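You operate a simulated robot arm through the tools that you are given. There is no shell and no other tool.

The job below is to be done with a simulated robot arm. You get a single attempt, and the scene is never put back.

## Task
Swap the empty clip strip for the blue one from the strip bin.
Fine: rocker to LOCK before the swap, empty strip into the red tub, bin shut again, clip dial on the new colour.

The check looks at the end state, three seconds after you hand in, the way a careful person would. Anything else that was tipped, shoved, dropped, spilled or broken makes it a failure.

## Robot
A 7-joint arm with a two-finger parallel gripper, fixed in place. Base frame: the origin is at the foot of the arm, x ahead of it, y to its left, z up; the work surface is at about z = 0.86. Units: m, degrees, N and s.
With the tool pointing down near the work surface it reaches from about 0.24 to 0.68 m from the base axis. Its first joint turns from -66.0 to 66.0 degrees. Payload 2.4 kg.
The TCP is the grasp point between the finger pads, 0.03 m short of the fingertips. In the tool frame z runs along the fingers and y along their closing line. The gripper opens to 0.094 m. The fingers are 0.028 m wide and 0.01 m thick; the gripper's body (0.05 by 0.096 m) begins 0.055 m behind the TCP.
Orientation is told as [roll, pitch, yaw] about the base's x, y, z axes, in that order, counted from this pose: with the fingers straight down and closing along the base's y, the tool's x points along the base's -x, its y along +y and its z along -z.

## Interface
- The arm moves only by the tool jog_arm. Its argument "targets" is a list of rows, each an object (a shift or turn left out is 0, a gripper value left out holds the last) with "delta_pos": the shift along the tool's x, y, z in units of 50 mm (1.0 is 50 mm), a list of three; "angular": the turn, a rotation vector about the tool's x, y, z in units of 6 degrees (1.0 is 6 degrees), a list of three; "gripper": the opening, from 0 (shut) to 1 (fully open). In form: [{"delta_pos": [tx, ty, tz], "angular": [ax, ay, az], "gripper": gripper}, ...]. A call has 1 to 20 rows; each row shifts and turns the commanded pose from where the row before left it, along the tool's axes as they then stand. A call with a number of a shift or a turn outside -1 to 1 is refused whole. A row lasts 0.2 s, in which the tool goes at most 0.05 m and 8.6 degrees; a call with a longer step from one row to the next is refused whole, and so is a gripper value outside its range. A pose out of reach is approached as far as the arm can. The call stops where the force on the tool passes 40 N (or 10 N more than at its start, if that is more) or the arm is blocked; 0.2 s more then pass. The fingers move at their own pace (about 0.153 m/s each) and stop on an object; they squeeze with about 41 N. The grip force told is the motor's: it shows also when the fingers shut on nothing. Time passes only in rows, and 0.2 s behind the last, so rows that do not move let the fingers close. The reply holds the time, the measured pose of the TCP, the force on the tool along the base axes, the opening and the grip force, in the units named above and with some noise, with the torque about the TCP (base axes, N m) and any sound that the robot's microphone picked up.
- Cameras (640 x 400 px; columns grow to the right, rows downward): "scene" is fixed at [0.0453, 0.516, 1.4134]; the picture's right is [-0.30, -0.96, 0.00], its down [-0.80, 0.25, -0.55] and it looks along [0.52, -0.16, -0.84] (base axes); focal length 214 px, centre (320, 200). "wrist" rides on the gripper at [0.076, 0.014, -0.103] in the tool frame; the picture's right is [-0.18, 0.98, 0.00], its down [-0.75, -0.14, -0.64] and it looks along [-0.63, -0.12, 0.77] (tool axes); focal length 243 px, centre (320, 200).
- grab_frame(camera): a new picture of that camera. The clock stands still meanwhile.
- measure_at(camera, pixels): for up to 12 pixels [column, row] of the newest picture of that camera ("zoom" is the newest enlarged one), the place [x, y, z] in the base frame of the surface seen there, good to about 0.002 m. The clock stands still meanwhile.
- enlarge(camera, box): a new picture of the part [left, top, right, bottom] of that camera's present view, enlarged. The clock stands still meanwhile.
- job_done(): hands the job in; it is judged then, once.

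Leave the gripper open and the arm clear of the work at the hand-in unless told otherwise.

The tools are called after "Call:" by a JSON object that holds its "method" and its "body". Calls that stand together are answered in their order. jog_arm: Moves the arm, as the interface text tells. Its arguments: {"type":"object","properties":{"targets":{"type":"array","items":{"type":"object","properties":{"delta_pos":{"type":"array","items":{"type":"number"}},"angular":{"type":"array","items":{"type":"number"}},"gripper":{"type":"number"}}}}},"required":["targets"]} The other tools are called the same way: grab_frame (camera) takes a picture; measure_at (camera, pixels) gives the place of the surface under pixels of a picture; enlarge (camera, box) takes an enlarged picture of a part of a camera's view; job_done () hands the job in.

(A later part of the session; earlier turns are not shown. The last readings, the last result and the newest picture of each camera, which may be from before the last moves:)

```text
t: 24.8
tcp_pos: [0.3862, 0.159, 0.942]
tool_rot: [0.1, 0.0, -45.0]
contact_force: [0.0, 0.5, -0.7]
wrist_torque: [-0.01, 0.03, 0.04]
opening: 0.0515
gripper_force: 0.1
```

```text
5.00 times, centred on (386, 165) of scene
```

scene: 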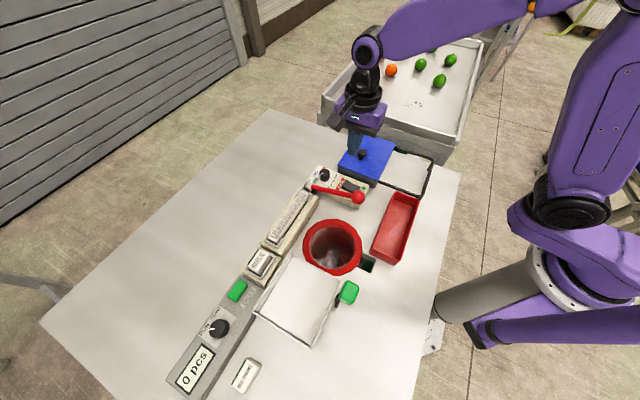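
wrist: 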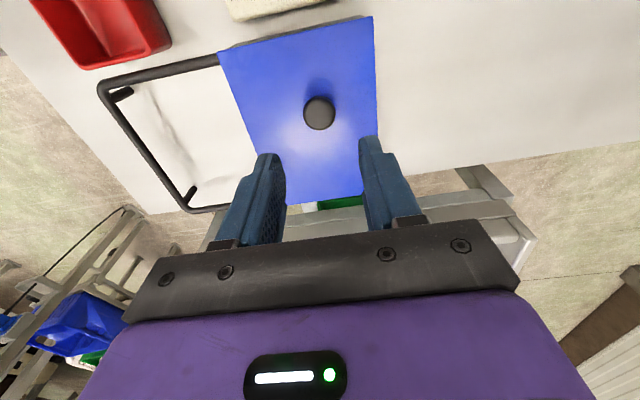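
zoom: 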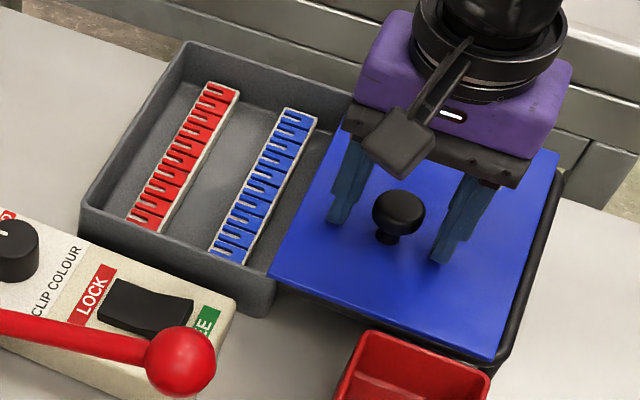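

The lid rests stably on the rails and the bin is open. I'm lifting straight up, then moving over the machine's track to inspect the empty strip.

Call:
{"method": "jog_arm", "body": {"targets": [{"delta_pos": [0, 0, -0.4]}, {"delta_pos": [0, 0, -0.9]}, {"delta_pos": [0, 0, -0.9]}, {"delta_pos": [0, 0, -0.2]}, {"delta_pos": [0.641, 0.462, 0]}, {"delta_pos": [0.641, 0.462, 0]}, {"delta_pos": [0.641, 0.462, 0]}, {"delta_pos": [0.641, 0.462, 0]}, {"delta_pos": [0.641, 0.462, 0]}, {"delta_pos": [0.641, 0.462, 0]}, {"delta_pos": [0.641, 0.462, 0]}, {"delta_pos": [0.641, 0.462, 0]}, {"delta_pos": [0.641, 0.462, 0]}, {}]}}

Call:
{"method": "grab_frame", "body": {"camera": "wrist"}}

Call:
{"method": "grab_frame", "body": {"camera": "scene"}}

```text
t: 27.8
tcp_pos: [0.3291, 0.5108, 1.0604]
tool_rot: [0.2, 0.0, -45.1]
contact_force: [0.2, 0.2, 0.0]
wrist_torque: [0.01, -0.05, -0.01]
opening: 0.052
gripper_force: 0.2
```

```text
taken
```

wrist: 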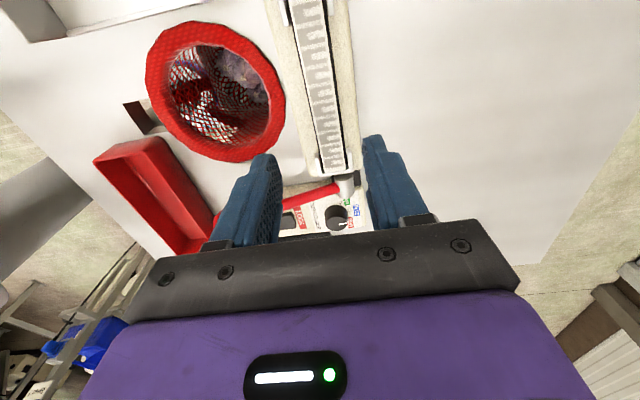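

```text
taken
```

scene: 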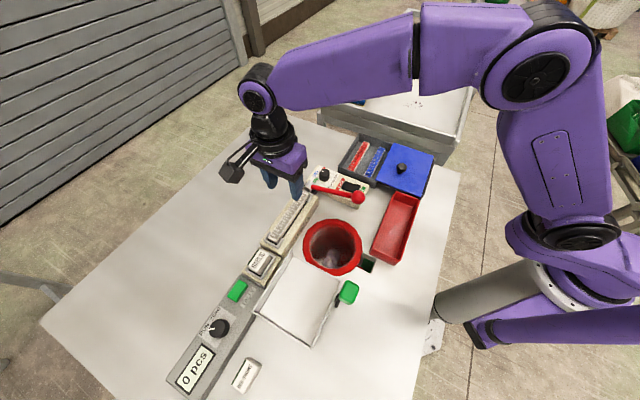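

I'm over the track. I'm enlarging both views of the strip and its end holders to see how it's retained.

Call:
{"method": "enlarge", "body": {"camera": "wrist", "box": [250, 0, 390, 100]}}

Call:
{"method": "enlarge", "body": {"camera": "wrist", "box": [280, 90, 380, 240]}}

Call:
{"method": "enlarge", "body": {"camera": "scene", "box": [255, 180, 335, 255]}}

```text
4.00 times, centred on (320, 50) of wrist
```

zoom: 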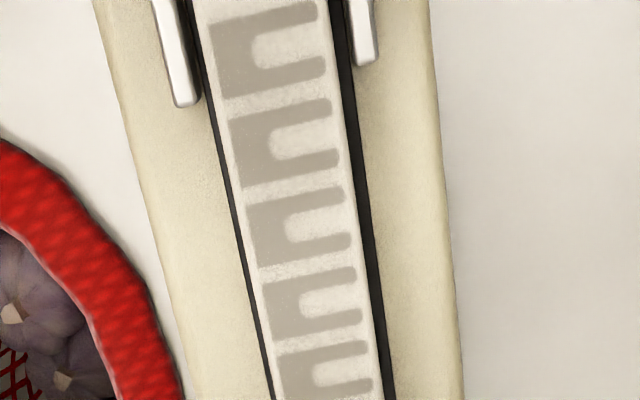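

```text
2.67 times, centred on (330, 165) of wrist
```

zoom: 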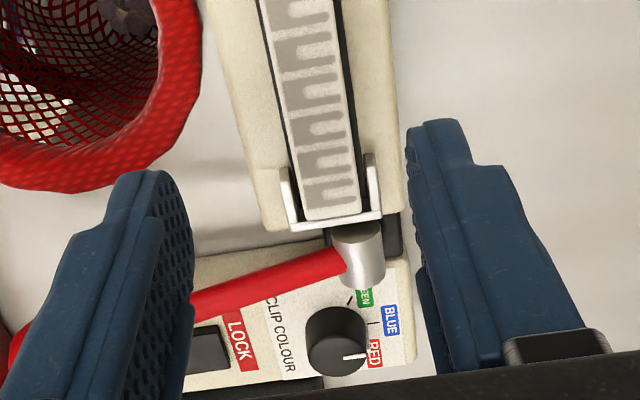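

```text
5.33 times, centred on (295, 218) of scene
```

zoom: 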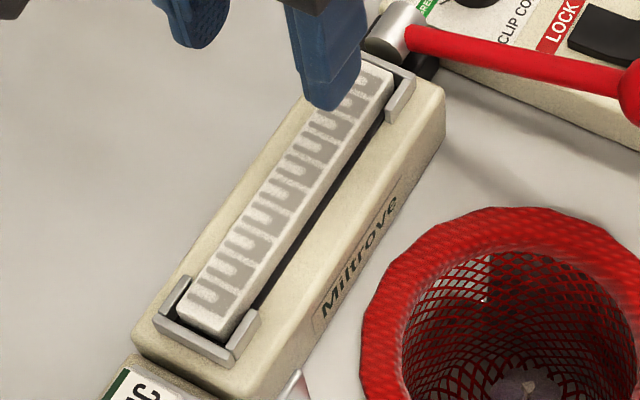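

The strip sits in an open-topped slot with U-shaped metal brackets at both ends and stands about 18 mm proud. Its clip openings face the same way as those on the blue strip in the bin, so it needs no turning end for end. I'm measuring its exact edges.

Call:
{"method": "measure_at", "body": {"camera": "zoom", "pixels": [[185, 308], [222, 328], [235, 235], [270, 250], [285, 160], [325, 180], [390, 80], [365, 70], [250, 325], [175, 335], [410, 85], [300, 290]]}}

Call:
{"method": "enlarge", "body": {"camera": "wrist", "box": [250, 0, 390, 210]}}

```text
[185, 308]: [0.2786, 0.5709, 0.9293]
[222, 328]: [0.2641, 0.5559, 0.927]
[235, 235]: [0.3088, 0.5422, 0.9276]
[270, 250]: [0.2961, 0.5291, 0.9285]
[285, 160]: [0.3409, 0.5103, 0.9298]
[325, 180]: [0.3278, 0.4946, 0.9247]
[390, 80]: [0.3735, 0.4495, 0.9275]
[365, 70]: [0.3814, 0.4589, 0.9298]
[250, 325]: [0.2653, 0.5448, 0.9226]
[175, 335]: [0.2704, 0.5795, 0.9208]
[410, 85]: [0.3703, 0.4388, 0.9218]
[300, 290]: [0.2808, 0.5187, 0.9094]
```

```text
1.90 times, centred on (320, 105) of wrist
```

zoom: 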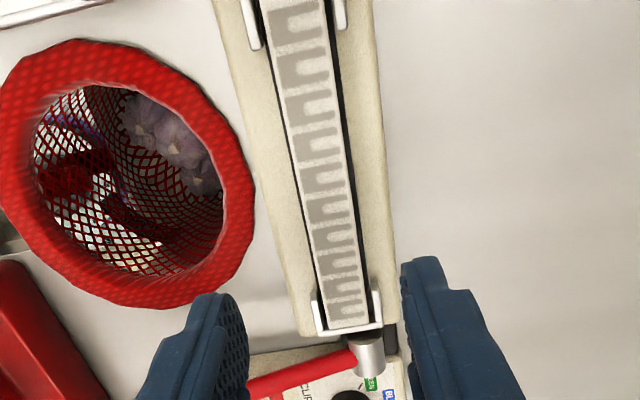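

I'm measuring the lever-side end of the strip and its sides in this wrist zoom.

Call:
{"method": "measure_at", "body": {"camera": "zoom", "pixels": [[332, 325], [366, 320], [270, 20], [322, 15], [298, 150], [342, 143], [312, 230], [352, 225], [318, 330], [378, 326], [300, 180], [350, 175]]}}

```text
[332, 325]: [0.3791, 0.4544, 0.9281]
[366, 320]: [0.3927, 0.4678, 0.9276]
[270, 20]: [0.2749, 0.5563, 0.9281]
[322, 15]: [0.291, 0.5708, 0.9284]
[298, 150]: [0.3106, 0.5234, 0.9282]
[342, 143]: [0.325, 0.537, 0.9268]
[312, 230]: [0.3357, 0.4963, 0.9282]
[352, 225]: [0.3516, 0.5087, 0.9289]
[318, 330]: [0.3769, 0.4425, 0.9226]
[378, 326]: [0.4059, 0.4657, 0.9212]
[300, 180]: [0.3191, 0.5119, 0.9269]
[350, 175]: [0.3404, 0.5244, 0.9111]
```

The two cameras disagree by about 7 mm across the strip, so I need to resolve that. I'm zooming both on the same features and comparing.

Call:
{"method": "enlarge", "body": {"camera": "scene", "box": [262, 205, 310, 250]}}

Call:
{"method": "measure_at", "body": {"camera": "zoom", "pixels": [[160, 330], [225, 390], [200, 290], [280, 335], [290, 190], [375, 235], [380, 80], [455, 125], [250, 260], [320, 285], [335, 145], [410, 180]]}}

```text
8.89 times, centred on (286, 228) of scene
```

zoom: 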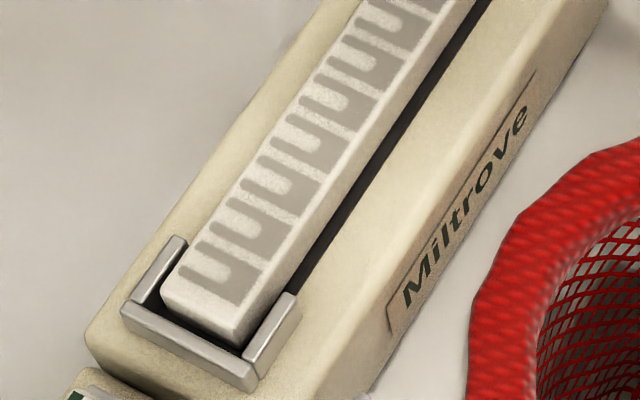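

```text
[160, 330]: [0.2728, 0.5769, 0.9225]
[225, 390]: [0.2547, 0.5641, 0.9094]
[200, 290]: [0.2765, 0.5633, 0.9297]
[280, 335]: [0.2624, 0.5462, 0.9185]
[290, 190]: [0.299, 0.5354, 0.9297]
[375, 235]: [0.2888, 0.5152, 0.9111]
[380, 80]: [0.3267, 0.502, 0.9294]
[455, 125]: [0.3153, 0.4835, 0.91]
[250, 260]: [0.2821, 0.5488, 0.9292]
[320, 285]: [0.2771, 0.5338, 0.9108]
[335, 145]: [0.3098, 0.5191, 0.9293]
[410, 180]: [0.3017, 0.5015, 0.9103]
```

I'm cross-checking the scene camera on features I already touched, the dial knob and the strip's lever end, to learn its bias.

Call:
{"method": "enlarge", "body": {"camera": "scene", "box": [290, 160, 354, 220]}}

```text
6.67 times, centred on (322, 190) of scene
```

zoom: 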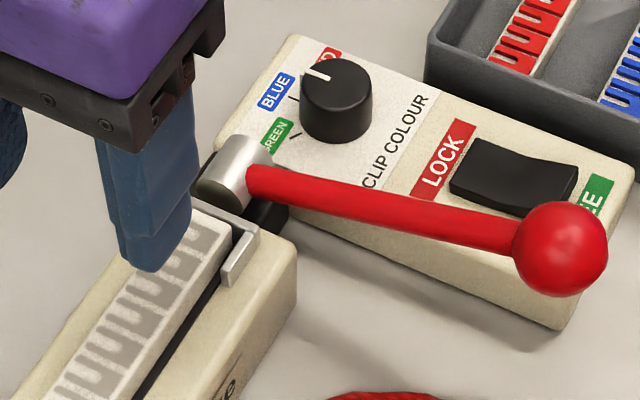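

I'm measuring the knob top rim in this scene zoom, plus the rocker centre and the strip's lever-end corner.

Call:
{"method": "measure_at", "body": {"camera": "zoom", "pixels": [[337, 86], [304, 87], [368, 90], [337, 62], [337, 110], [275, 92], [293, 103], [228, 225], [170, 265], [440, 160], [567, 325], [515, 175]]}}

Call:
{"method": "enlarge", "body": {"camera": "wrist", "box": [260, 150, 380, 240]}}

```text
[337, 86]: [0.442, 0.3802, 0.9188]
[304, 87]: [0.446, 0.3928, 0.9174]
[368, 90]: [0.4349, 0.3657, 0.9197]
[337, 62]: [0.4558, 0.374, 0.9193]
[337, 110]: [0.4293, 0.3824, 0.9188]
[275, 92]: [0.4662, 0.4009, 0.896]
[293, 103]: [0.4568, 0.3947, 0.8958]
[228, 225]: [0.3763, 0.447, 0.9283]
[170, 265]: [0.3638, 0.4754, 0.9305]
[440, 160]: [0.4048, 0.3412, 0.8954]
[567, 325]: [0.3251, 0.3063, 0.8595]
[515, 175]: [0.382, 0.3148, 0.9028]
```

```text
4.44 times, centred on (320, 195) of wrist
```

zoom: 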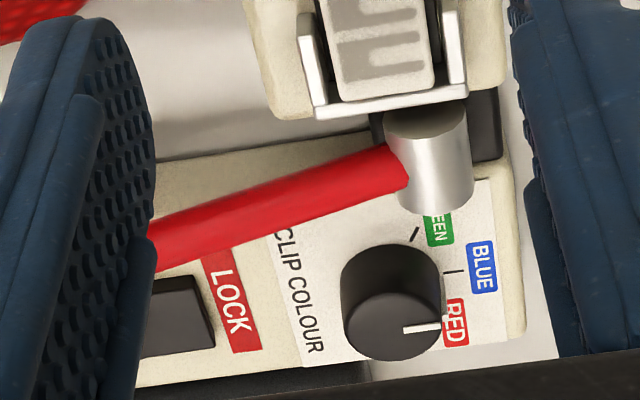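

The scene camera reads about 5 mm off toward the robot's right compared with where the arm actually found the dial, while the wrist camera matched. So I'll trust the wrist camera and contact. I'm measuring the strip's lever end in the wrist zoom, and the far end in a scene zoom for its lengthwise position only.

Call:
{"method": "measure_at", "body": {"camera": "zoom", "pixels": [[345, 92], [430, 80], [388, 88], [320, 112], [462, 90], [310, 45], [455, 50], [355, 107]]}}

Call:
{"method": "enlarge", "body": {"camera": "scene", "box": [258, 222, 298, 247]}}

```text
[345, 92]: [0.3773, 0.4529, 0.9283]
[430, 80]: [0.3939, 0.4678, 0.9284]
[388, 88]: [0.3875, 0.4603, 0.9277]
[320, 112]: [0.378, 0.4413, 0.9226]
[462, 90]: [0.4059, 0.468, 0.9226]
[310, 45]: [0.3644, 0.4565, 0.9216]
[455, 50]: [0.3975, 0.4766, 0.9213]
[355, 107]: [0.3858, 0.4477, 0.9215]
```

```text
16.00 times, centred on (278, 234) of scene
```

zoom: 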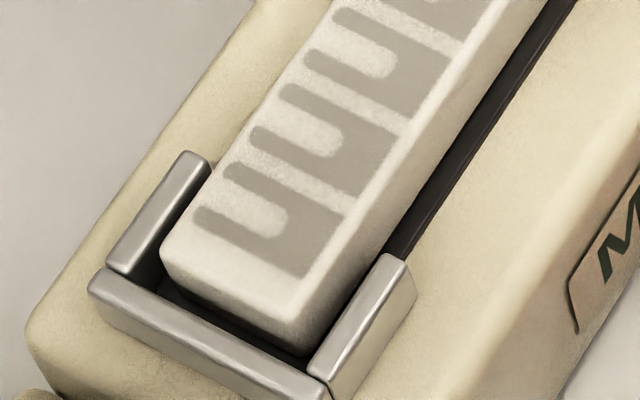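

I'm measuring the strip's near end and the bracket around it.

Call:
{"method": "measure_at", "body": {"camera": "zoom", "pixels": [[172, 243], [300, 303], [235, 275], [105, 283], [320, 382], [210, 335], [190, 158], [400, 262], [225, 165], [385, 225], [160, 300], [265, 355]]}}

```text
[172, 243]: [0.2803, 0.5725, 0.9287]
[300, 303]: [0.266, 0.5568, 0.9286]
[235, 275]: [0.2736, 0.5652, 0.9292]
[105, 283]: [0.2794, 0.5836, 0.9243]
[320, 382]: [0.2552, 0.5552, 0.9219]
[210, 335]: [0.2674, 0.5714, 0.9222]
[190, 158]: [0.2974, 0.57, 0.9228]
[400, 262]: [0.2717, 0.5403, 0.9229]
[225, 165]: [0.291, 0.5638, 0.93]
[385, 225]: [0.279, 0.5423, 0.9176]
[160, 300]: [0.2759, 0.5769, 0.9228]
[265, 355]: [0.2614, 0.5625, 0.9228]
```

The strip is about 154 mm long, centred near (0.3317,0.5143), with the top at 0.9285, the deck at 0.911, and roughly 3-5 mm of play in the pocket. I'm shifting 4 mm and lowering around it, with the tips about 2-3 mm above the deck.

Call:
{"method": "jog_arm", "body": {"targets": [{"delta_pos": [0.008, 0.085, 0.9]}, {"delta_pos": [0, 0, 0.8]}, {"delta_pos": [0, 0, 0.45]}, {"delta_pos": [0, 0, 0.19]}, {}]}}

Call:
{"method": "jog_arm", "body": {"targets": [{}]}}

Call:
{"method": "enlarge", "body": {"camera": "wrist", "box": [240, 80, 400, 220]}}

Call:
{"method": "enlarge", "body": {"camera": "scene", "box": [250, 180, 330, 255]}}

```text
t: 29.0
tcp_pos: [0.3299, 0.5134, 0.9449]
tool_rot: [0.2, 0.1, -45.1]
contact_force: [0.5, 0.1, 0.1]
wrist_torque: [0.01, 0.04, -0.01]
opening: 0.052
gripper_force: 0.0
```

```text
t: 29.4
tcp_pos: [0.3308, 0.514, 0.9452]
tool_rot: [0.2, 0.1, -45.1]
contact_force: [0.1, -0.3, 0.4]
wrist_torque: [0.02, 0.0, -0.01]
opening: 0.0519
gripper_force: 0.1
```

```text
2.86 times, centred on (320, 150) of wrist
```

zoom: 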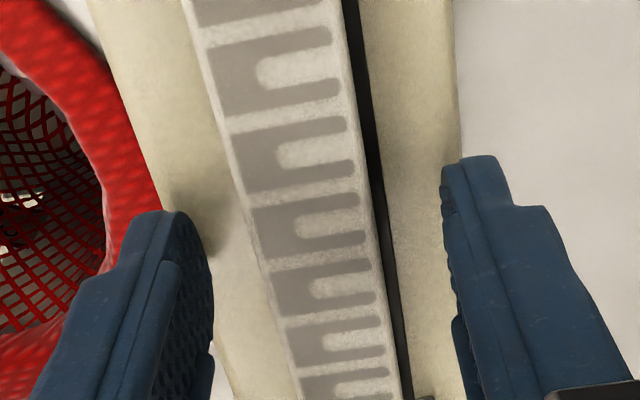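

```text
5.33 times, centred on (290, 218) of scene
```

zoom: 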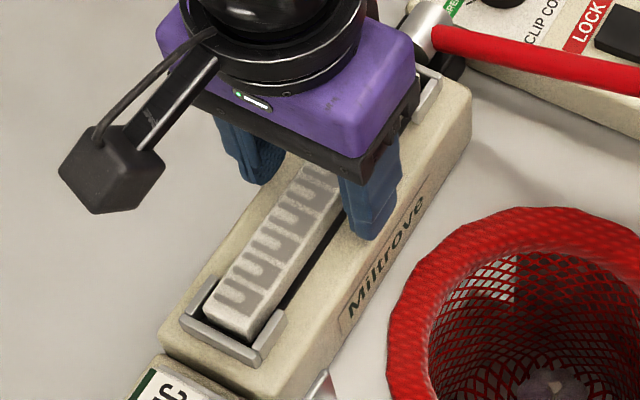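

The fingers straddle the strip, so I'm lowering 1.5 mm and closing part-way to see where contact starts.

Call:
{"method": "jog_arm", "body": {"targets": [{"delta_pos": [0, 0, 0.03]}, {"gripper": 0.3}, {"gripper": 0.25}, {}]}}

Call:
{"method": "enlarge", "body": {"camera": "wrist", "box": [240, 80, 400, 220]}}

```text
t: 30.4
tcp_pos: [0.3323, 0.514, 0.9423]
tool_rot: [0.4, 0.1, -45.0]
contact_force: [0.5, 0.5, 0.7]
wrist_torque: [-0.03, -0.04, -0.01]
opening: 0.0248
gripper_force: 1.4
```

```text
2.86 times, centred on (320, 150) of wrist
```

zoom: 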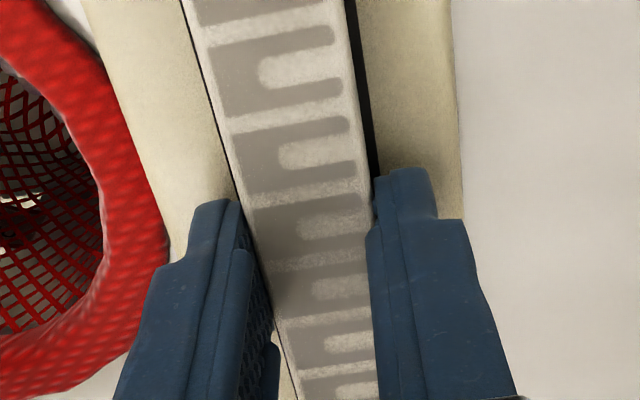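

Contact is starting at 24.8 mm and the left finger has nudged the strip slightly within its slot play. I'm closing fully.

Call:
{"method": "jog_arm", "body": {"targets": [{"gripper": 0.15}, {"gripper": 0.1}, {"gripper": 0.1}]}}

Call:
{"method": "jog_arm", "body": {"targets": [{}]}}

Call:
{"method": "enlarge", "body": {"camera": "wrist", "box": [240, 80, 400, 220]}}

Call:
{"method": "enlarge", "body": {"camera": "scene", "box": [258, 222, 298, 247]}}

```text
t: 31.2
tcp_pos: [0.3308, 0.5145, 0.9438]
tool_rot: [0.1, -0.1, -45.1]
contact_force: [0.4, 0.6, 1.4]
wrist_torque: [0.0, 0.05, 0.03]
opening: 0.0239
gripper_force: 40.8
```

```text
t: 31.6
tcp_pos: [0.3311, 0.5137, 0.9432]
tool_rot: [0.3, 0.0, -44.9]
contact_force: [0.7, -0.3, 0.9]
wrist_torque: [-0.04, -0.01, 0.01]
opening: 0.0239
gripper_force: 41.0
```

```text
2.86 times, centred on (320, 150) of wrist
```

zoom: 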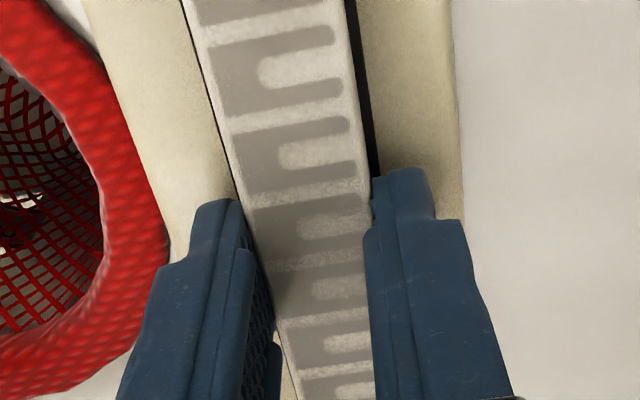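

```text
16.00 times, centred on (278, 234) of scene
```

zoom: 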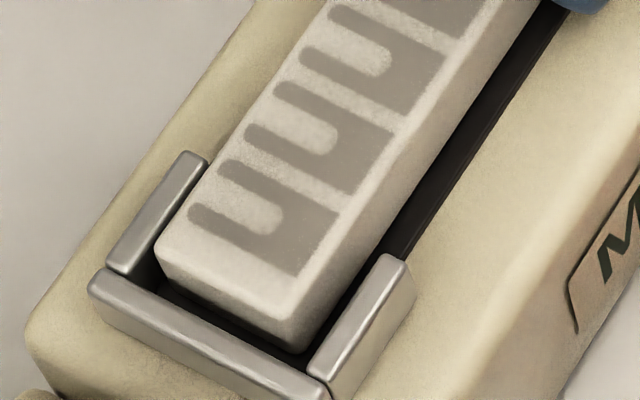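

The strip is gripped at 23.9 mm with no side load, at TCP ≈(0.331,0.514,0.9435). I'll reuse that pose for the blue strip. I'm lifting straight up, slowly at first.

Call:
{"method": "jog_arm", "body": {"targets": [{"delta_pos": [0, 0, -0.1]}, {"delta_pos": [0, 0, -0.2]}, {"delta_pos": [0, 0, -0.3]}, {"delta_pos": [0, 0, -0.6]}, {"delta_pos": [0, 0, -0.8]}, {"delta_pos": [0, 0, -0.6]}]}}

Call:
{"method": "grab_frame", "body": {"camera": "wrist"}}

Call:
{"method": "grab_frame", "body": {"camera": "scene"}}

```text
t: 33.0
tcp_pos: [0.3304, 0.5144, 1.0746]
tool_rot: [0.1, 0.1, -45.2]
contact_force: [0.3, -0.2, -0.2]
wrist_torque: [0.04, 0.0, 0.02]
opening: 0.0238
gripper_force: 40.9
```

```text
taken
```

wrist: 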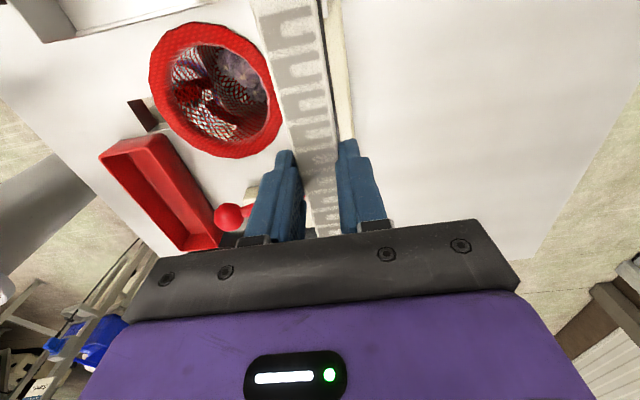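

```text
taken
```

scene: 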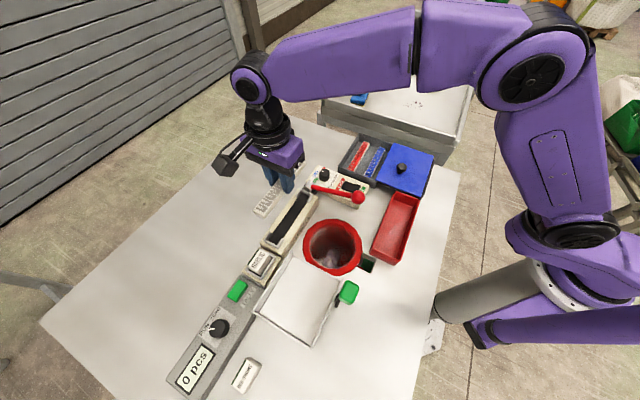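

The strip is out and the slot is empty. I'm enlarging and measuring the red tub to plan the drop.

Call:
{"method": "enlarge", "body": {"camera": "scene", "box": [355, 180, 435, 270]}}

Call:
{"method": "measure_at", "body": {"camera": "zoom", "pixels": [[293, 60], [410, 85], [230, 310], [355, 360], [400, 100], [295, 70], [245, 300], [340, 345], [310, 215], [345, 120], [285, 295], [225, 320]]}}

Call:
{"method": "enlarge", "body": {"camera": "wrist", "box": [80, 120, 240, 260]}}

```text
4.44 times, centred on (395, 225) of scene
```

zoom: 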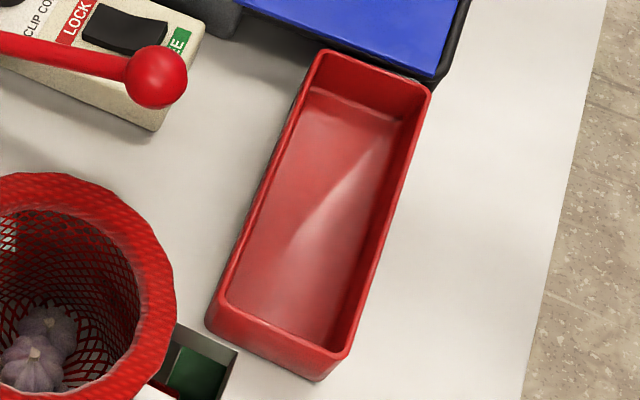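

```text
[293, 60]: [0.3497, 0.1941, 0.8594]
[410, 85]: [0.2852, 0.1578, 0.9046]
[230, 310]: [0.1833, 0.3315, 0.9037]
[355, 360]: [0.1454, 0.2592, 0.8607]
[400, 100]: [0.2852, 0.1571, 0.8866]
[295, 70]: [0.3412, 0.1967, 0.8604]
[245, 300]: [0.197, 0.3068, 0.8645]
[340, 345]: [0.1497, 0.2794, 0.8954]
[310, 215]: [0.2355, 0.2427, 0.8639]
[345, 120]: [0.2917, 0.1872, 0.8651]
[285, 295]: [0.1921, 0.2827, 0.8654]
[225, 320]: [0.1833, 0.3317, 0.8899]
```

```text
2.86 times, centred on (160, 190) of wrist
```

zoom: 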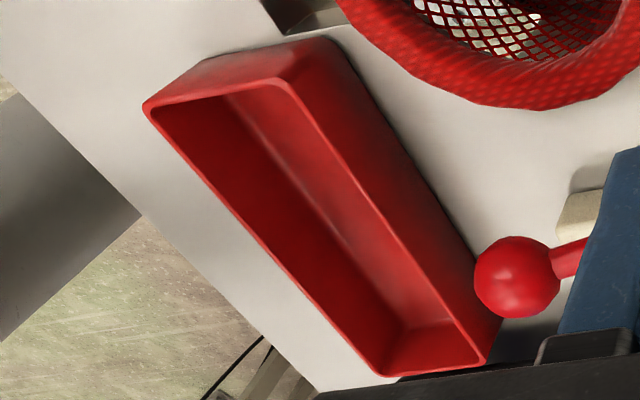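

I'm measuring the tub's rim corners from this wrist zoom: (150,107), (283,84), (483,358) and (388,372).

Call:
{"method": "measure_at", "body": {"camera": "zoom", "pixels": [[150, 107], [283, 84], [482, 357], [388, 372], [370, 205], [260, 235], [330, 250], [215, 92], [435, 367], [400, 300], [285, 180], [455, 330]]}}

```text
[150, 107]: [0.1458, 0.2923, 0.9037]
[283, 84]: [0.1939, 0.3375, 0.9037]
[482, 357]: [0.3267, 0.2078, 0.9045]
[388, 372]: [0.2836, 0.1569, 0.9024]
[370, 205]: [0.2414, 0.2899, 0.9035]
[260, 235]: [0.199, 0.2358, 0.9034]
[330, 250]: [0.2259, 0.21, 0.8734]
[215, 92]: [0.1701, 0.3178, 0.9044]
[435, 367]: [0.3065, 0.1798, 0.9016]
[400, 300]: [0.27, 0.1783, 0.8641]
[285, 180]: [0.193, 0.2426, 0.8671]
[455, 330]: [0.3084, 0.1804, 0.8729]
```

The tub is aligned with the machine axis: rim centre ≈(0.2375,0.2486), about 186 × 67 mm, rim at 0.904 and floor at 0.864. The 154 mm strip fits lengthwise at the present yaw. I'm carrying it over at z≈1.07.

Call:
{"method": "jog_arm", "body": {"targets": [{"delta_pos": [-0.349, -0.7246, 0]}, {"delta_pos": [-0.349, -0.7246, 0]}, {"delta_pos": [-0.349, -0.7246, 0]}, {"delta_pos": [-0.349, -0.7246, 0]}, {"delta_pos": [-0.349, -0.7246, 0]}, {"delta_pos": [-0.349, -0.7246, 0]}, {"delta_pos": [-0.349, -0.7246, 0]}, {}]}}

Call:
{"method": "jog_arm", "body": {"targets": [{}]}}

Call:
{"method": "grab_frame", "body": {"camera": "wrist"}}

Call:
{"method": "grab_frame", "body": {"camera": "scene"}}

```text
t: 34.8
tcp_pos: [0.2394, 0.2467, 1.0738]
tool_rot: [0.1, 0.0, -45.1]
contact_force: [0.6, -0.4, -0.4]
wrist_torque: [0.02, 0.02, 0.04]
opening: 0.0237
gripper_force: 40.7
```

```text
t: 35.2
tcp_pos: [0.2385, 0.2477, 1.0735]
tool_rot: [0.2, 0.1, -45.1]
contact_force: [-0.3, -1.0, -1.1]
wrist_torque: [-0.04, 0.02, -0.01]
opening: 0.024
gripper_force: 41.5
```

```text
taken
```

wrist: 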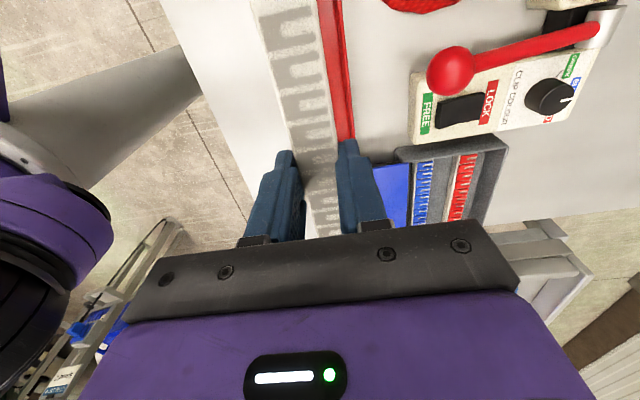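

```text
taken
```

scene: 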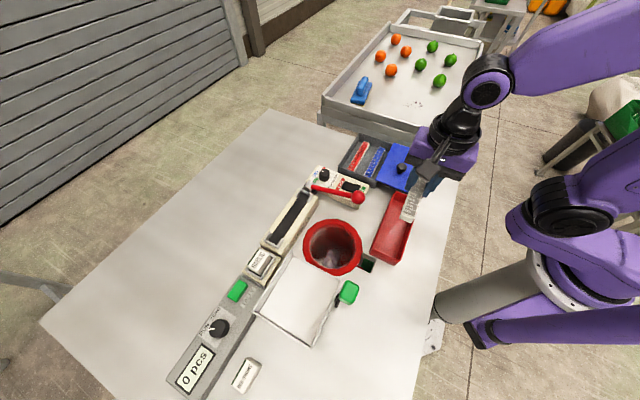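

The strip is above the tub. I'm lowering to TCP z≈0.96, with the strip's bottom still above the rim, then checking alignment.

Call:
{"method": "jog_arm", "body": {"targets": [{"delta_pos": [0, 0, 0.8]}, {"delta_pos": [0, 0, 0.8]}, {"delta_pos": [0, 0, 0.65]}, {}]}}

Call:
{"method": "enlarge", "body": {"camera": "scene", "box": [355, 170, 445, 270]}}

Call:
{"method": "grab_frame", "body": {"camera": "wrist"}}

```text
t: 36.2
tcp_pos: [0.2388, 0.2468, 0.9616]
tool_rot: [0.2, 0.0, -45.1]
contact_force: [0.5, -0.2, -0.7]
wrist_torque: [0.04, 0.0, -0.01]
opening: 0.0239
gripper_force: 41.2
```

```text
4.00 times, centred on (400, 220) of scene
```

zoom: 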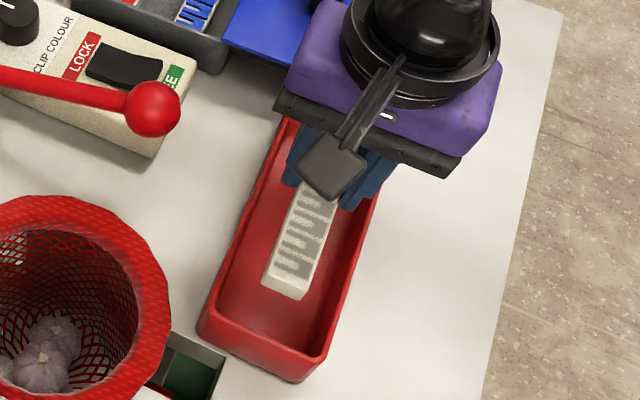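

```text
taken
```

wrist: 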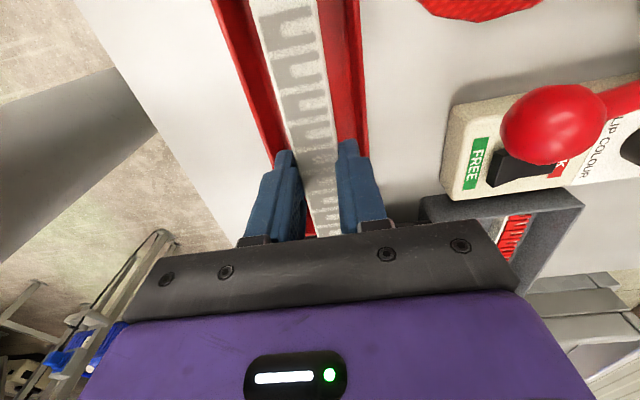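

It's well aligned. I'm measuring both tub walls here to check the lateral margin.

Call:
{"method": "enlarge", "body": {"camera": "wrist", "box": [200, 0, 400, 160]}}

Call:
{"method": "measure_at", "body": {"camera": "wrist", "pixels": [[215, 10], [243, 70], [265, 120], [352, 10], [362, 70], [366, 120], [257, 60], [327, 60], [240, 40], [345, 60], [268, 110], [350, 100]]}}

```text
2.50 times, centred on (300, 80) of wrist
```

zoom: 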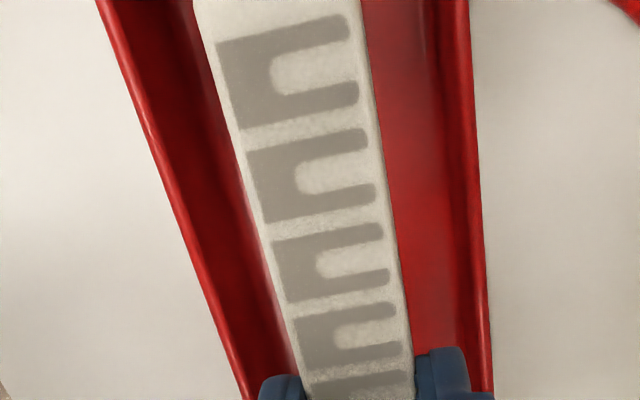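

```text
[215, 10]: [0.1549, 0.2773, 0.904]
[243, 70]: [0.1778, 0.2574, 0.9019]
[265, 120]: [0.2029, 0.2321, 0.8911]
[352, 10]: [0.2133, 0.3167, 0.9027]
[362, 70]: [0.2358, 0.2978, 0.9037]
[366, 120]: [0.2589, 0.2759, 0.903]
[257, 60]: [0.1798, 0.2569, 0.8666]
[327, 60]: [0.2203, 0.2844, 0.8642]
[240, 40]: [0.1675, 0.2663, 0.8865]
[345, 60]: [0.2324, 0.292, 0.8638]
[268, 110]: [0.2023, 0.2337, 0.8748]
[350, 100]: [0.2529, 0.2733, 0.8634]
```

The inner width is about 60 mm, so there's room on both sides. I'm lowering until the strip's bottom is just above the floor, then opening slightly to release.

Call:
{"method": "jog_arm", "body": {"targets": [{"delta_pos": [0, -0.03, 0.6]}, {"delta_pos": [0, 0, 0.4]}, {"delta_pos": [0, 0, 0.13]}, {"delta_pos": [0, 0, 0.06]}, {}]}}

```text
t: 37.4
tcp_pos: [0.2375, 0.2473, 0.9014]
tool_rot: [0.2, 0.0, -45.0]
contact_force: [-0.2, -0.6, -0.7]
wrist_torque: [-0.01, -0.04, -0.02]
opening: 0.0238
gripper_force: 41.3
```

There's no contact yet at TCP z=0.9014. I'm lowering another 2 mm and opening gently.

Call:
{"method": "jog_arm", "body": {"targets": [{"delta_pos": [0, 0, 0.03]}, {"gripper": 0.3}, {"gripper": 0.36}, {}]}}

Call:
{"method": "enlarge", "body": {"camera": "scene", "box": [355, 170, 445, 270]}}

Call:
{"method": "enlarge", "body": {"camera": "wrist", "box": [200, 0, 400, 240]}}

```text
t: 38.4
tcp_pos: [0.2382, 0.2475, 0.9]
tool_rot: [0.0, -0.1, -45.1]
contact_force: [-0.4, 0.0, -0.9]
wrist_torque: [-0.02, -0.03, 0.01]
opening: 0.0336
gripper_force: 0.1
```

```text
4.00 times, centred on (400, 220) of scene
```

zoom: 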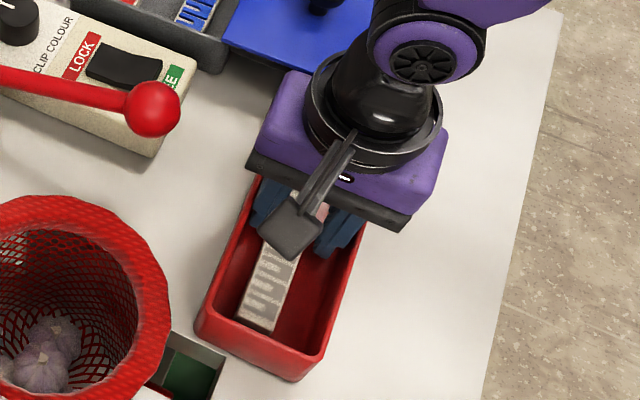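

```text
1.67 times, centred on (300, 120) of wrist
```

zoom: 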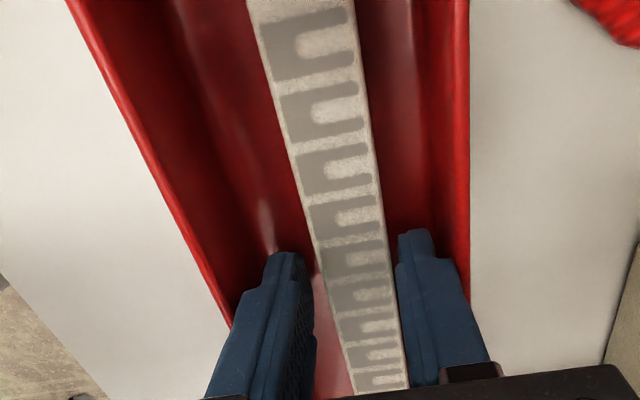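

The strip is lying in the tub. I'm lifting straight up and then going to view the bin.

Call:
{"method": "jog_arm", "body": {"targets": [{"delta_pos": [0, 0, -0.4]}, {"delta_pos": [0, 0, -0.9]}, {"delta_pos": [0, 0, -0.95]}, {"delta_pos": [0, 0, -0.95]}, {"delta_pos": [-0.35, 0.725, 0], "gripper": 0.55}, {"delta_pos": [-0.35, 0.725, 0]}, {"delta_pos": [-0.35, 0.725, 0]}, {"delta_pos": [-0.35, 0.725, 0]}, {}]}}

Call:
{"method": "grab_frame", "body": {"camera": "wrist"}}

Call:
{"method": "grab_frame", "body": {"camera": "scene"}}

```text
t: 40.4
tcp_pos: [0.388, 0.3013, 1.0614]
tool_rot: [0.2, -0.1, -45.1]
contact_force: [0.5, 0.5, -0.4]
wrist_torque: [-0.03, 0.05, -0.02]
opening: 0.0517
gripper_force: 0.1
```

```text
taken
```

wrist: 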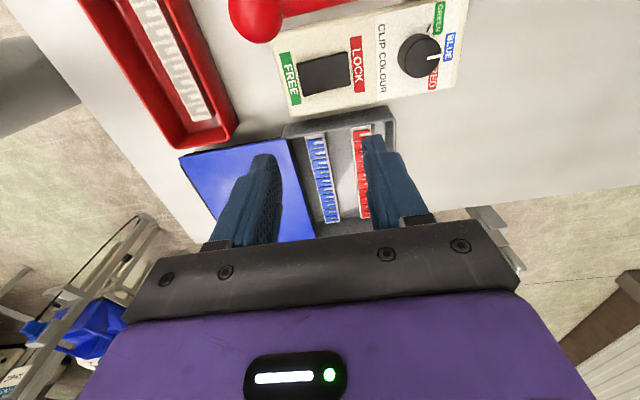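

```text
taken
```

scene: 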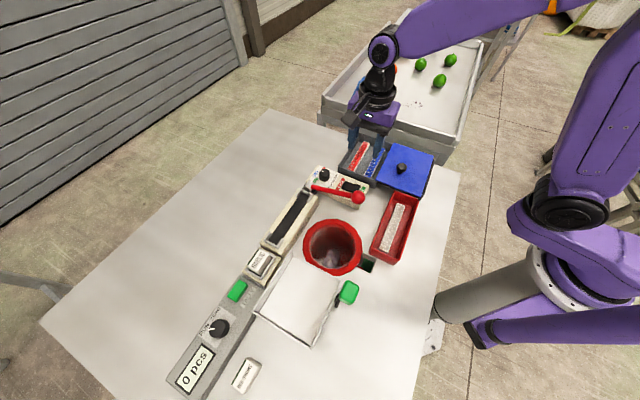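

The empty strip rests flat in the tub. I'm enlarging the bin view from the wrist and measuring the blue strip's ends, about (316,140) and (332,220) in the picture.

Call:
{"method": "enlarge", "body": {"camera": "wrist", "box": [260, 110, 400, 240]}}

```text
3.08 times, centred on (330, 175) of wrist
```

zoom: 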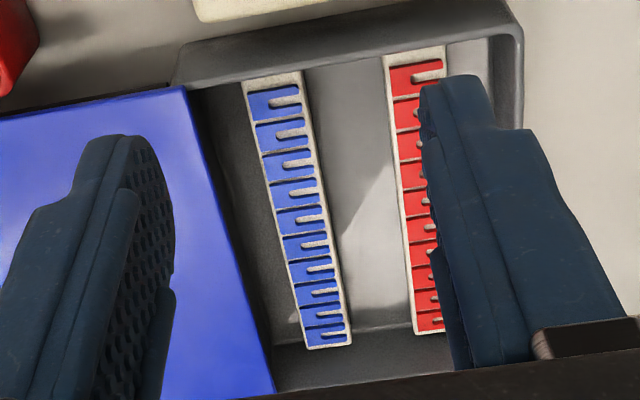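

The blue strip lies in the same orientation as the empty one did. I'm measuring its corners and middle.

Call:
{"method": "measure_at", "body": {"camera": "zoom", "pixels": [[246, 82], [300, 75], [309, 346], [350, 341], [275, 215], [322, 205], [272, 80], [330, 345], [210, 130], [240, 250], [395, 200], [385, 65]]}}

```text
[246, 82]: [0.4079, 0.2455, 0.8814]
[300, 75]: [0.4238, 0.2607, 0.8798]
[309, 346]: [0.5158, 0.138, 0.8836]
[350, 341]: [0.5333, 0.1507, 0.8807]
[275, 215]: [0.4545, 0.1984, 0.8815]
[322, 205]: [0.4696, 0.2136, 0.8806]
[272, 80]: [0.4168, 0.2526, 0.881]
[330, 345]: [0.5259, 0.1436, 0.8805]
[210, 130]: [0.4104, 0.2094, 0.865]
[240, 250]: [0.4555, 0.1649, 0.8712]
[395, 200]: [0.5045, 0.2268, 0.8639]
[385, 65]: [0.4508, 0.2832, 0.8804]
```

The strip is 154 mm long, centred by the wrist camera at about (0.470,0.199). I'm cross-checking its ends from the scene camera, since I know each camera has a small sideways bias.

Call:
{"method": "enlarge", "body": {"camera": "scene", "box": [355, 140, 395, 185]}}

```text
8.89 times, centred on (375, 162) of scene
```

zoom: 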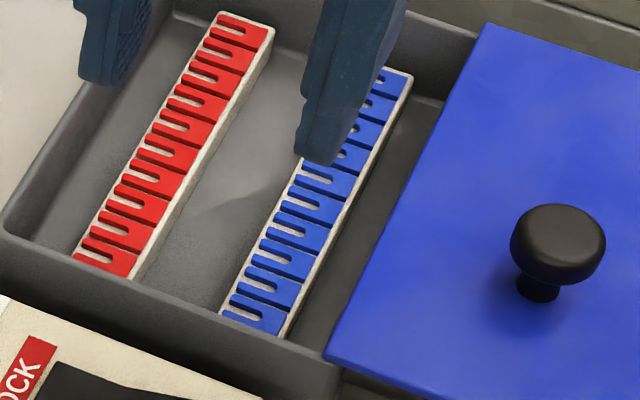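

The lower end is hidden behind the bin wall here, which explains the shorter scene reading. I'm measuring the upper end and the red strip for comparison.

Call:
{"method": "measure_at", "body": {"camera": "zoom", "pixels": [[407, 78], [392, 72], [402, 85], [345, 195], [300, 175], [270, 30], [220, 15], [290, 320], [222, 312], [480, 25], [340, 350], [325, 230]]}}

```text
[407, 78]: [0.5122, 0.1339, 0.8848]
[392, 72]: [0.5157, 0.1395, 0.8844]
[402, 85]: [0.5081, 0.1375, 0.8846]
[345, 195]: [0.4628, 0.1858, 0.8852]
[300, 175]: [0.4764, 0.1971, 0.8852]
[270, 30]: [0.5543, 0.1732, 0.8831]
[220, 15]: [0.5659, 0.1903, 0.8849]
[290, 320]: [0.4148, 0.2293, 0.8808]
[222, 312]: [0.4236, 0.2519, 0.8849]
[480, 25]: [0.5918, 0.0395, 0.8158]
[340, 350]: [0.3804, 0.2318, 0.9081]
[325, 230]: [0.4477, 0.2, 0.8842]
```

Before reaching in I need the exact gap between the blue strip and the lid edge, because the fingers get thicker higher up. I'm measuring the lid edge and strip in the same scene zoom.

Call:
{"method": "measure_at", "body": {"camera": "zoom", "pixels": [[335, 348], [370, 275], [410, 190], [450, 100], [475, 40], [328, 358], [350, 190], [325, 240], [300, 295], [290, 185], [262, 240], [240, 285]]}}

Call:
{"method": "enlarge", "body": {"camera": "wrist", "box": [260, 110, 400, 240]}}

Call:
{"method": "measure_at", "body": {"camera": "zoom", "pixels": [[182, 95], [195, 140], [210, 200], [228, 260], [250, 340], [265, 385], [258, 140], [270, 190], [290, 265], [312, 140], [322, 195], [335, 260]]}}

```text
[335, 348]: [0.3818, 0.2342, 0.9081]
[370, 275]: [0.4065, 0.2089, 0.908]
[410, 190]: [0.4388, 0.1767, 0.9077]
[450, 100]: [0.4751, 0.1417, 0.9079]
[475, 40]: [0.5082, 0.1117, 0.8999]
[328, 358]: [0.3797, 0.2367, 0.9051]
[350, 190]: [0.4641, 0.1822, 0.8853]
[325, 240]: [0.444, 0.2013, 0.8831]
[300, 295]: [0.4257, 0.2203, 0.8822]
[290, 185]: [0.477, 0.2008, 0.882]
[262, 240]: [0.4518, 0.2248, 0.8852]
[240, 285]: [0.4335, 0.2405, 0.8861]
```

```text
3.08 times, centred on (330, 175) of wrist
```

zoom: 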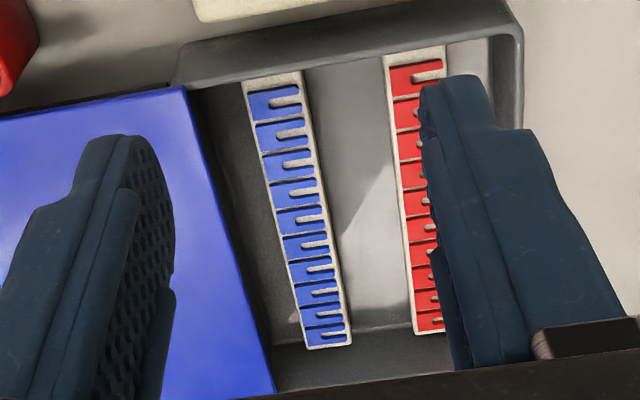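

```text
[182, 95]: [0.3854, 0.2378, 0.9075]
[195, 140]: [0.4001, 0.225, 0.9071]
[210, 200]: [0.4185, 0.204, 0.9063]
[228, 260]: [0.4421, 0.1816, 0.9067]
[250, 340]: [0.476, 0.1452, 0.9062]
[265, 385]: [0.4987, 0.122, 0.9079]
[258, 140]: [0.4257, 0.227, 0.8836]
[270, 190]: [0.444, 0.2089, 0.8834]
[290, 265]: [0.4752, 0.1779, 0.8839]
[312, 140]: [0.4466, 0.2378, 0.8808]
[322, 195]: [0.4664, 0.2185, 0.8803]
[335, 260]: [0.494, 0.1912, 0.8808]
```

Both cameras agree: there's a 21.5 mm gap between the strip's edge and the lid edge. I'm measuring the finger profile in the wrist zoom to see how far its thicker upper part sticks out.

Call:
{"method": "measure_at", "body": {"camera": "zoom", "pixels": [[430, 85], [455, 80], [484, 85], [492, 118], [505, 132], [540, 135], [560, 190], [600, 270], [425, 120], [470, 150], [520, 200], [450, 250]]}}

Call:
{"method": "measure_at", "body": {"camera": "wrist", "pixels": [[255, 158], [262, 155], [275, 160], [245, 175], [235, 180], [225, 200], [270, 200], [282, 190], [370, 140], [380, 138], [395, 155], [410, 165]]}}

```text
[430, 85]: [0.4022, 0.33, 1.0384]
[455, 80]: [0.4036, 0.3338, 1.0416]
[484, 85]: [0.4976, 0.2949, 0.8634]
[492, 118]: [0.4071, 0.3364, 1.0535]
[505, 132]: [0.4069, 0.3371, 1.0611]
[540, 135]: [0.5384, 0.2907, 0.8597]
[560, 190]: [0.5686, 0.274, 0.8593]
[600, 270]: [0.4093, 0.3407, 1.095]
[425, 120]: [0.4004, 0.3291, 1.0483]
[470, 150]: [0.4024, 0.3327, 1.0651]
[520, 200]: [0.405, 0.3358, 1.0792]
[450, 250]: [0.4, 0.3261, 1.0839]
```

```text
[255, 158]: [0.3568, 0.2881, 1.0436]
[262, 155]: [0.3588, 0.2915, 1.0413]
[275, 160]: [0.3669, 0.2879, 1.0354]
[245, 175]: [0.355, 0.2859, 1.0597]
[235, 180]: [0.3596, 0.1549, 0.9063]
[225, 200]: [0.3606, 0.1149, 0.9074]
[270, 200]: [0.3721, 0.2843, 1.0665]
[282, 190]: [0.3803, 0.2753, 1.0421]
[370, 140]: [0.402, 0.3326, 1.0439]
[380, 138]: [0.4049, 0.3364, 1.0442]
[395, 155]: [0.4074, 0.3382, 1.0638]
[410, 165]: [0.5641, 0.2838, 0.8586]
```

The fingers are only about 11-12 mm thick at lid height, so opening to 36 mm leaves about 4 mm on the lid side. The true strip centre is about (0.468,0.197). I'm moving over it, setting the opening, and lowering to just above the strip.

Call:
{"method": "jog_arm", "body": {"targets": [{"delta_pos": [-0.652, -0.079, 0], "gripper": 0.385}, {"delta_pos": [-0.652, -0.079, 0]}, {"delta_pos": [-0.652, -0.079, 0]}, {"delta_pos": [-0.652, -0.079, 0]}, {"delta_pos": [0, 0, 0.6]}, {"delta_pos": [0, 0, 0.6]}, {"delta_pos": [0, 0, 0.6]}, {}]}}

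Call:
{"method": "jog_arm", "body": {"targets": [{}]}}

Call:
{"method": "jog_arm", "body": {"targets": [{}]}}

Call:
{"method": "grab_frame", "body": {"camera": "wrist"}}

Call:
{"method": "enlarge", "body": {"camera": "scene", "box": [345, 115, 425, 190]}}

```text
t: 42.2
tcp_pos: [0.4718, 0.1967, 0.9687]
tool_rot: [0.2, -0.1, -45.1]
contact_force: [-0.9, -0.2, -0.3]
wrist_torque: [0.03, -0.04, 0.0]
opening: 0.0363
gripper_force: 0.0
```

```text
t: 42.6
tcp_pos: [0.4714, 0.1971, 0.97]
tool_rot: [0.2, 0.0, -45.0]
contact_force: [0.2, -0.5, 0.3]
wrist_torque: [-0.01, -0.01, -0.02]
opening: 0.0364
gripper_force: 0.1
```

```text
t: 43.0
tcp_pos: [0.4713, 0.197, 0.9697]
tool_rot: [0.3, 0.0, -45.1]
contact_force: [0.2, 0.4, 0.5]
wrist_torque: [0.02, -0.01, 0.01]
opening: 0.0362
gripper_force: 0.1
```

```text
taken
```

wrist: 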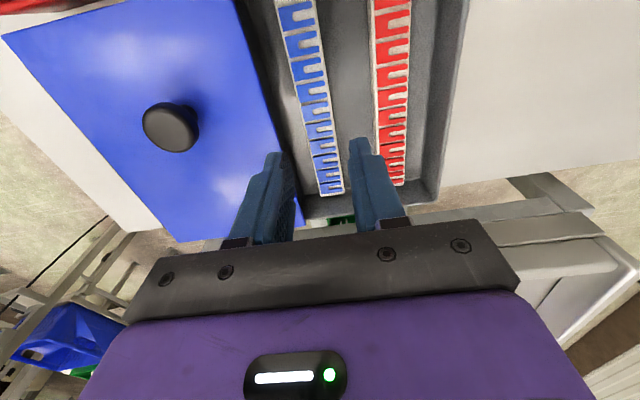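

```text
5.33 times, centred on (385, 152) of scene
```

zoom: 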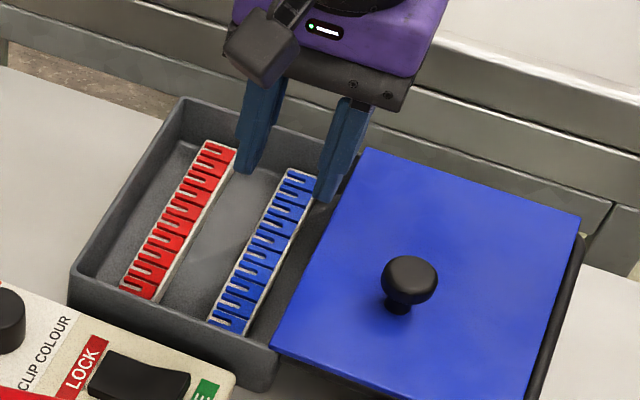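

The TCP averages (0.4715,0.1969). I'm re-measuring the strip edges and lid edge from this closer view.

Call:
{"method": "measure_at", "body": {"camera": "wrist", "pixels": [[280, 20], [314, 15], [293, 70], [324, 65], [305, 120], [333, 115], [246, 30], [262, 80], [278, 130], [321, 194], [342, 190], [374, 100]]}}

Call:
{"method": "enlarge", "body": {"camera": "wrist", "box": [240, 100, 400, 240]}}

```text
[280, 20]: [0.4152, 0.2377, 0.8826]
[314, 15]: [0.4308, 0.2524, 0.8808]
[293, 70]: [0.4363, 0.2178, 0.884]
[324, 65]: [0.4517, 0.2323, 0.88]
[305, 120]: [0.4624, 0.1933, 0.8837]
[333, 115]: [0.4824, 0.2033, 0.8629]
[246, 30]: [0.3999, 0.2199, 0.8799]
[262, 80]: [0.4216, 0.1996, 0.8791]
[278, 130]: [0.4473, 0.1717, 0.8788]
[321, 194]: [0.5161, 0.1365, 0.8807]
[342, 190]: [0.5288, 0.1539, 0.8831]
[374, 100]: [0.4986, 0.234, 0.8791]
```

```text
2.86 times, centred on (320, 170) of wrist
```

zoom: 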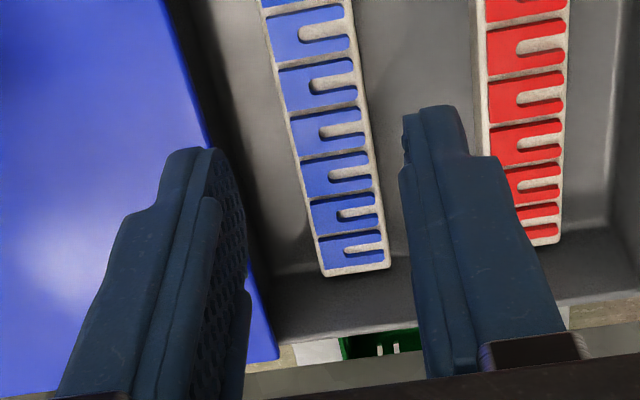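

The strip centre comes to about (0.468,0.1975) after bias correction. I'm making a small correction and lowering until the tips just pass the lid level (TCP z≈0.922).

Call:
{"method": "jog_arm", "body": {"targets": [{"delta_pos": [0.058, -0.02, 0.3]}, {"delta_pos": [0, 0, 0.3]}, {"delta_pos": [0, 0, 0.2]}, {"delta_pos": [0, 0, 0.15]}, {}]}}

Call:
{"method": "enlarge", "body": {"camera": "wrist", "box": [240, 100, 400, 240]}}

Call:
{"method": "enlarge", "body": {"camera": "scene", "box": [345, 125, 425, 190]}}

```text
t: 44.2
tcp_pos: [0.4662, 0.1983, 0.9217]
tool_rot: [0.1, 0.1, -45.0]
contact_force: [1.0, -0.1, -1.3]
wrist_torque: [-0.01, -0.01, -0.01]
opening: 0.0359
gripper_force: 0.0
```

```text
2.86 times, centred on (320, 170) of wrist
```

zoom: 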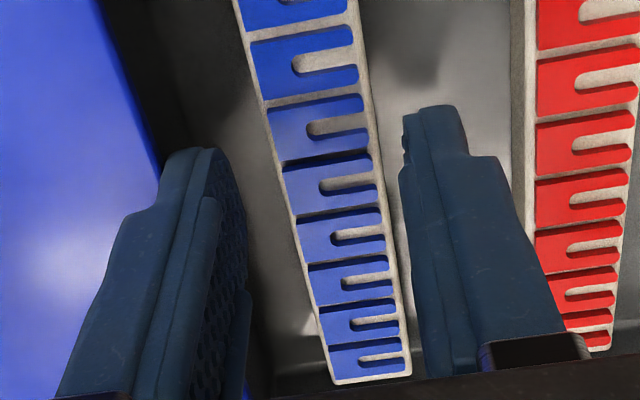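

```text
6.15 times, centred on (385, 158) of scene
```

zoom: 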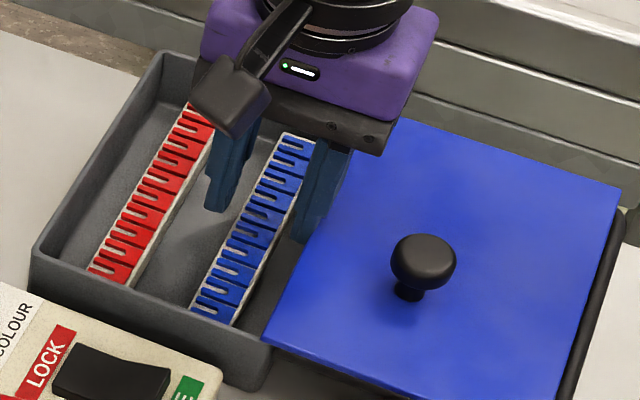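

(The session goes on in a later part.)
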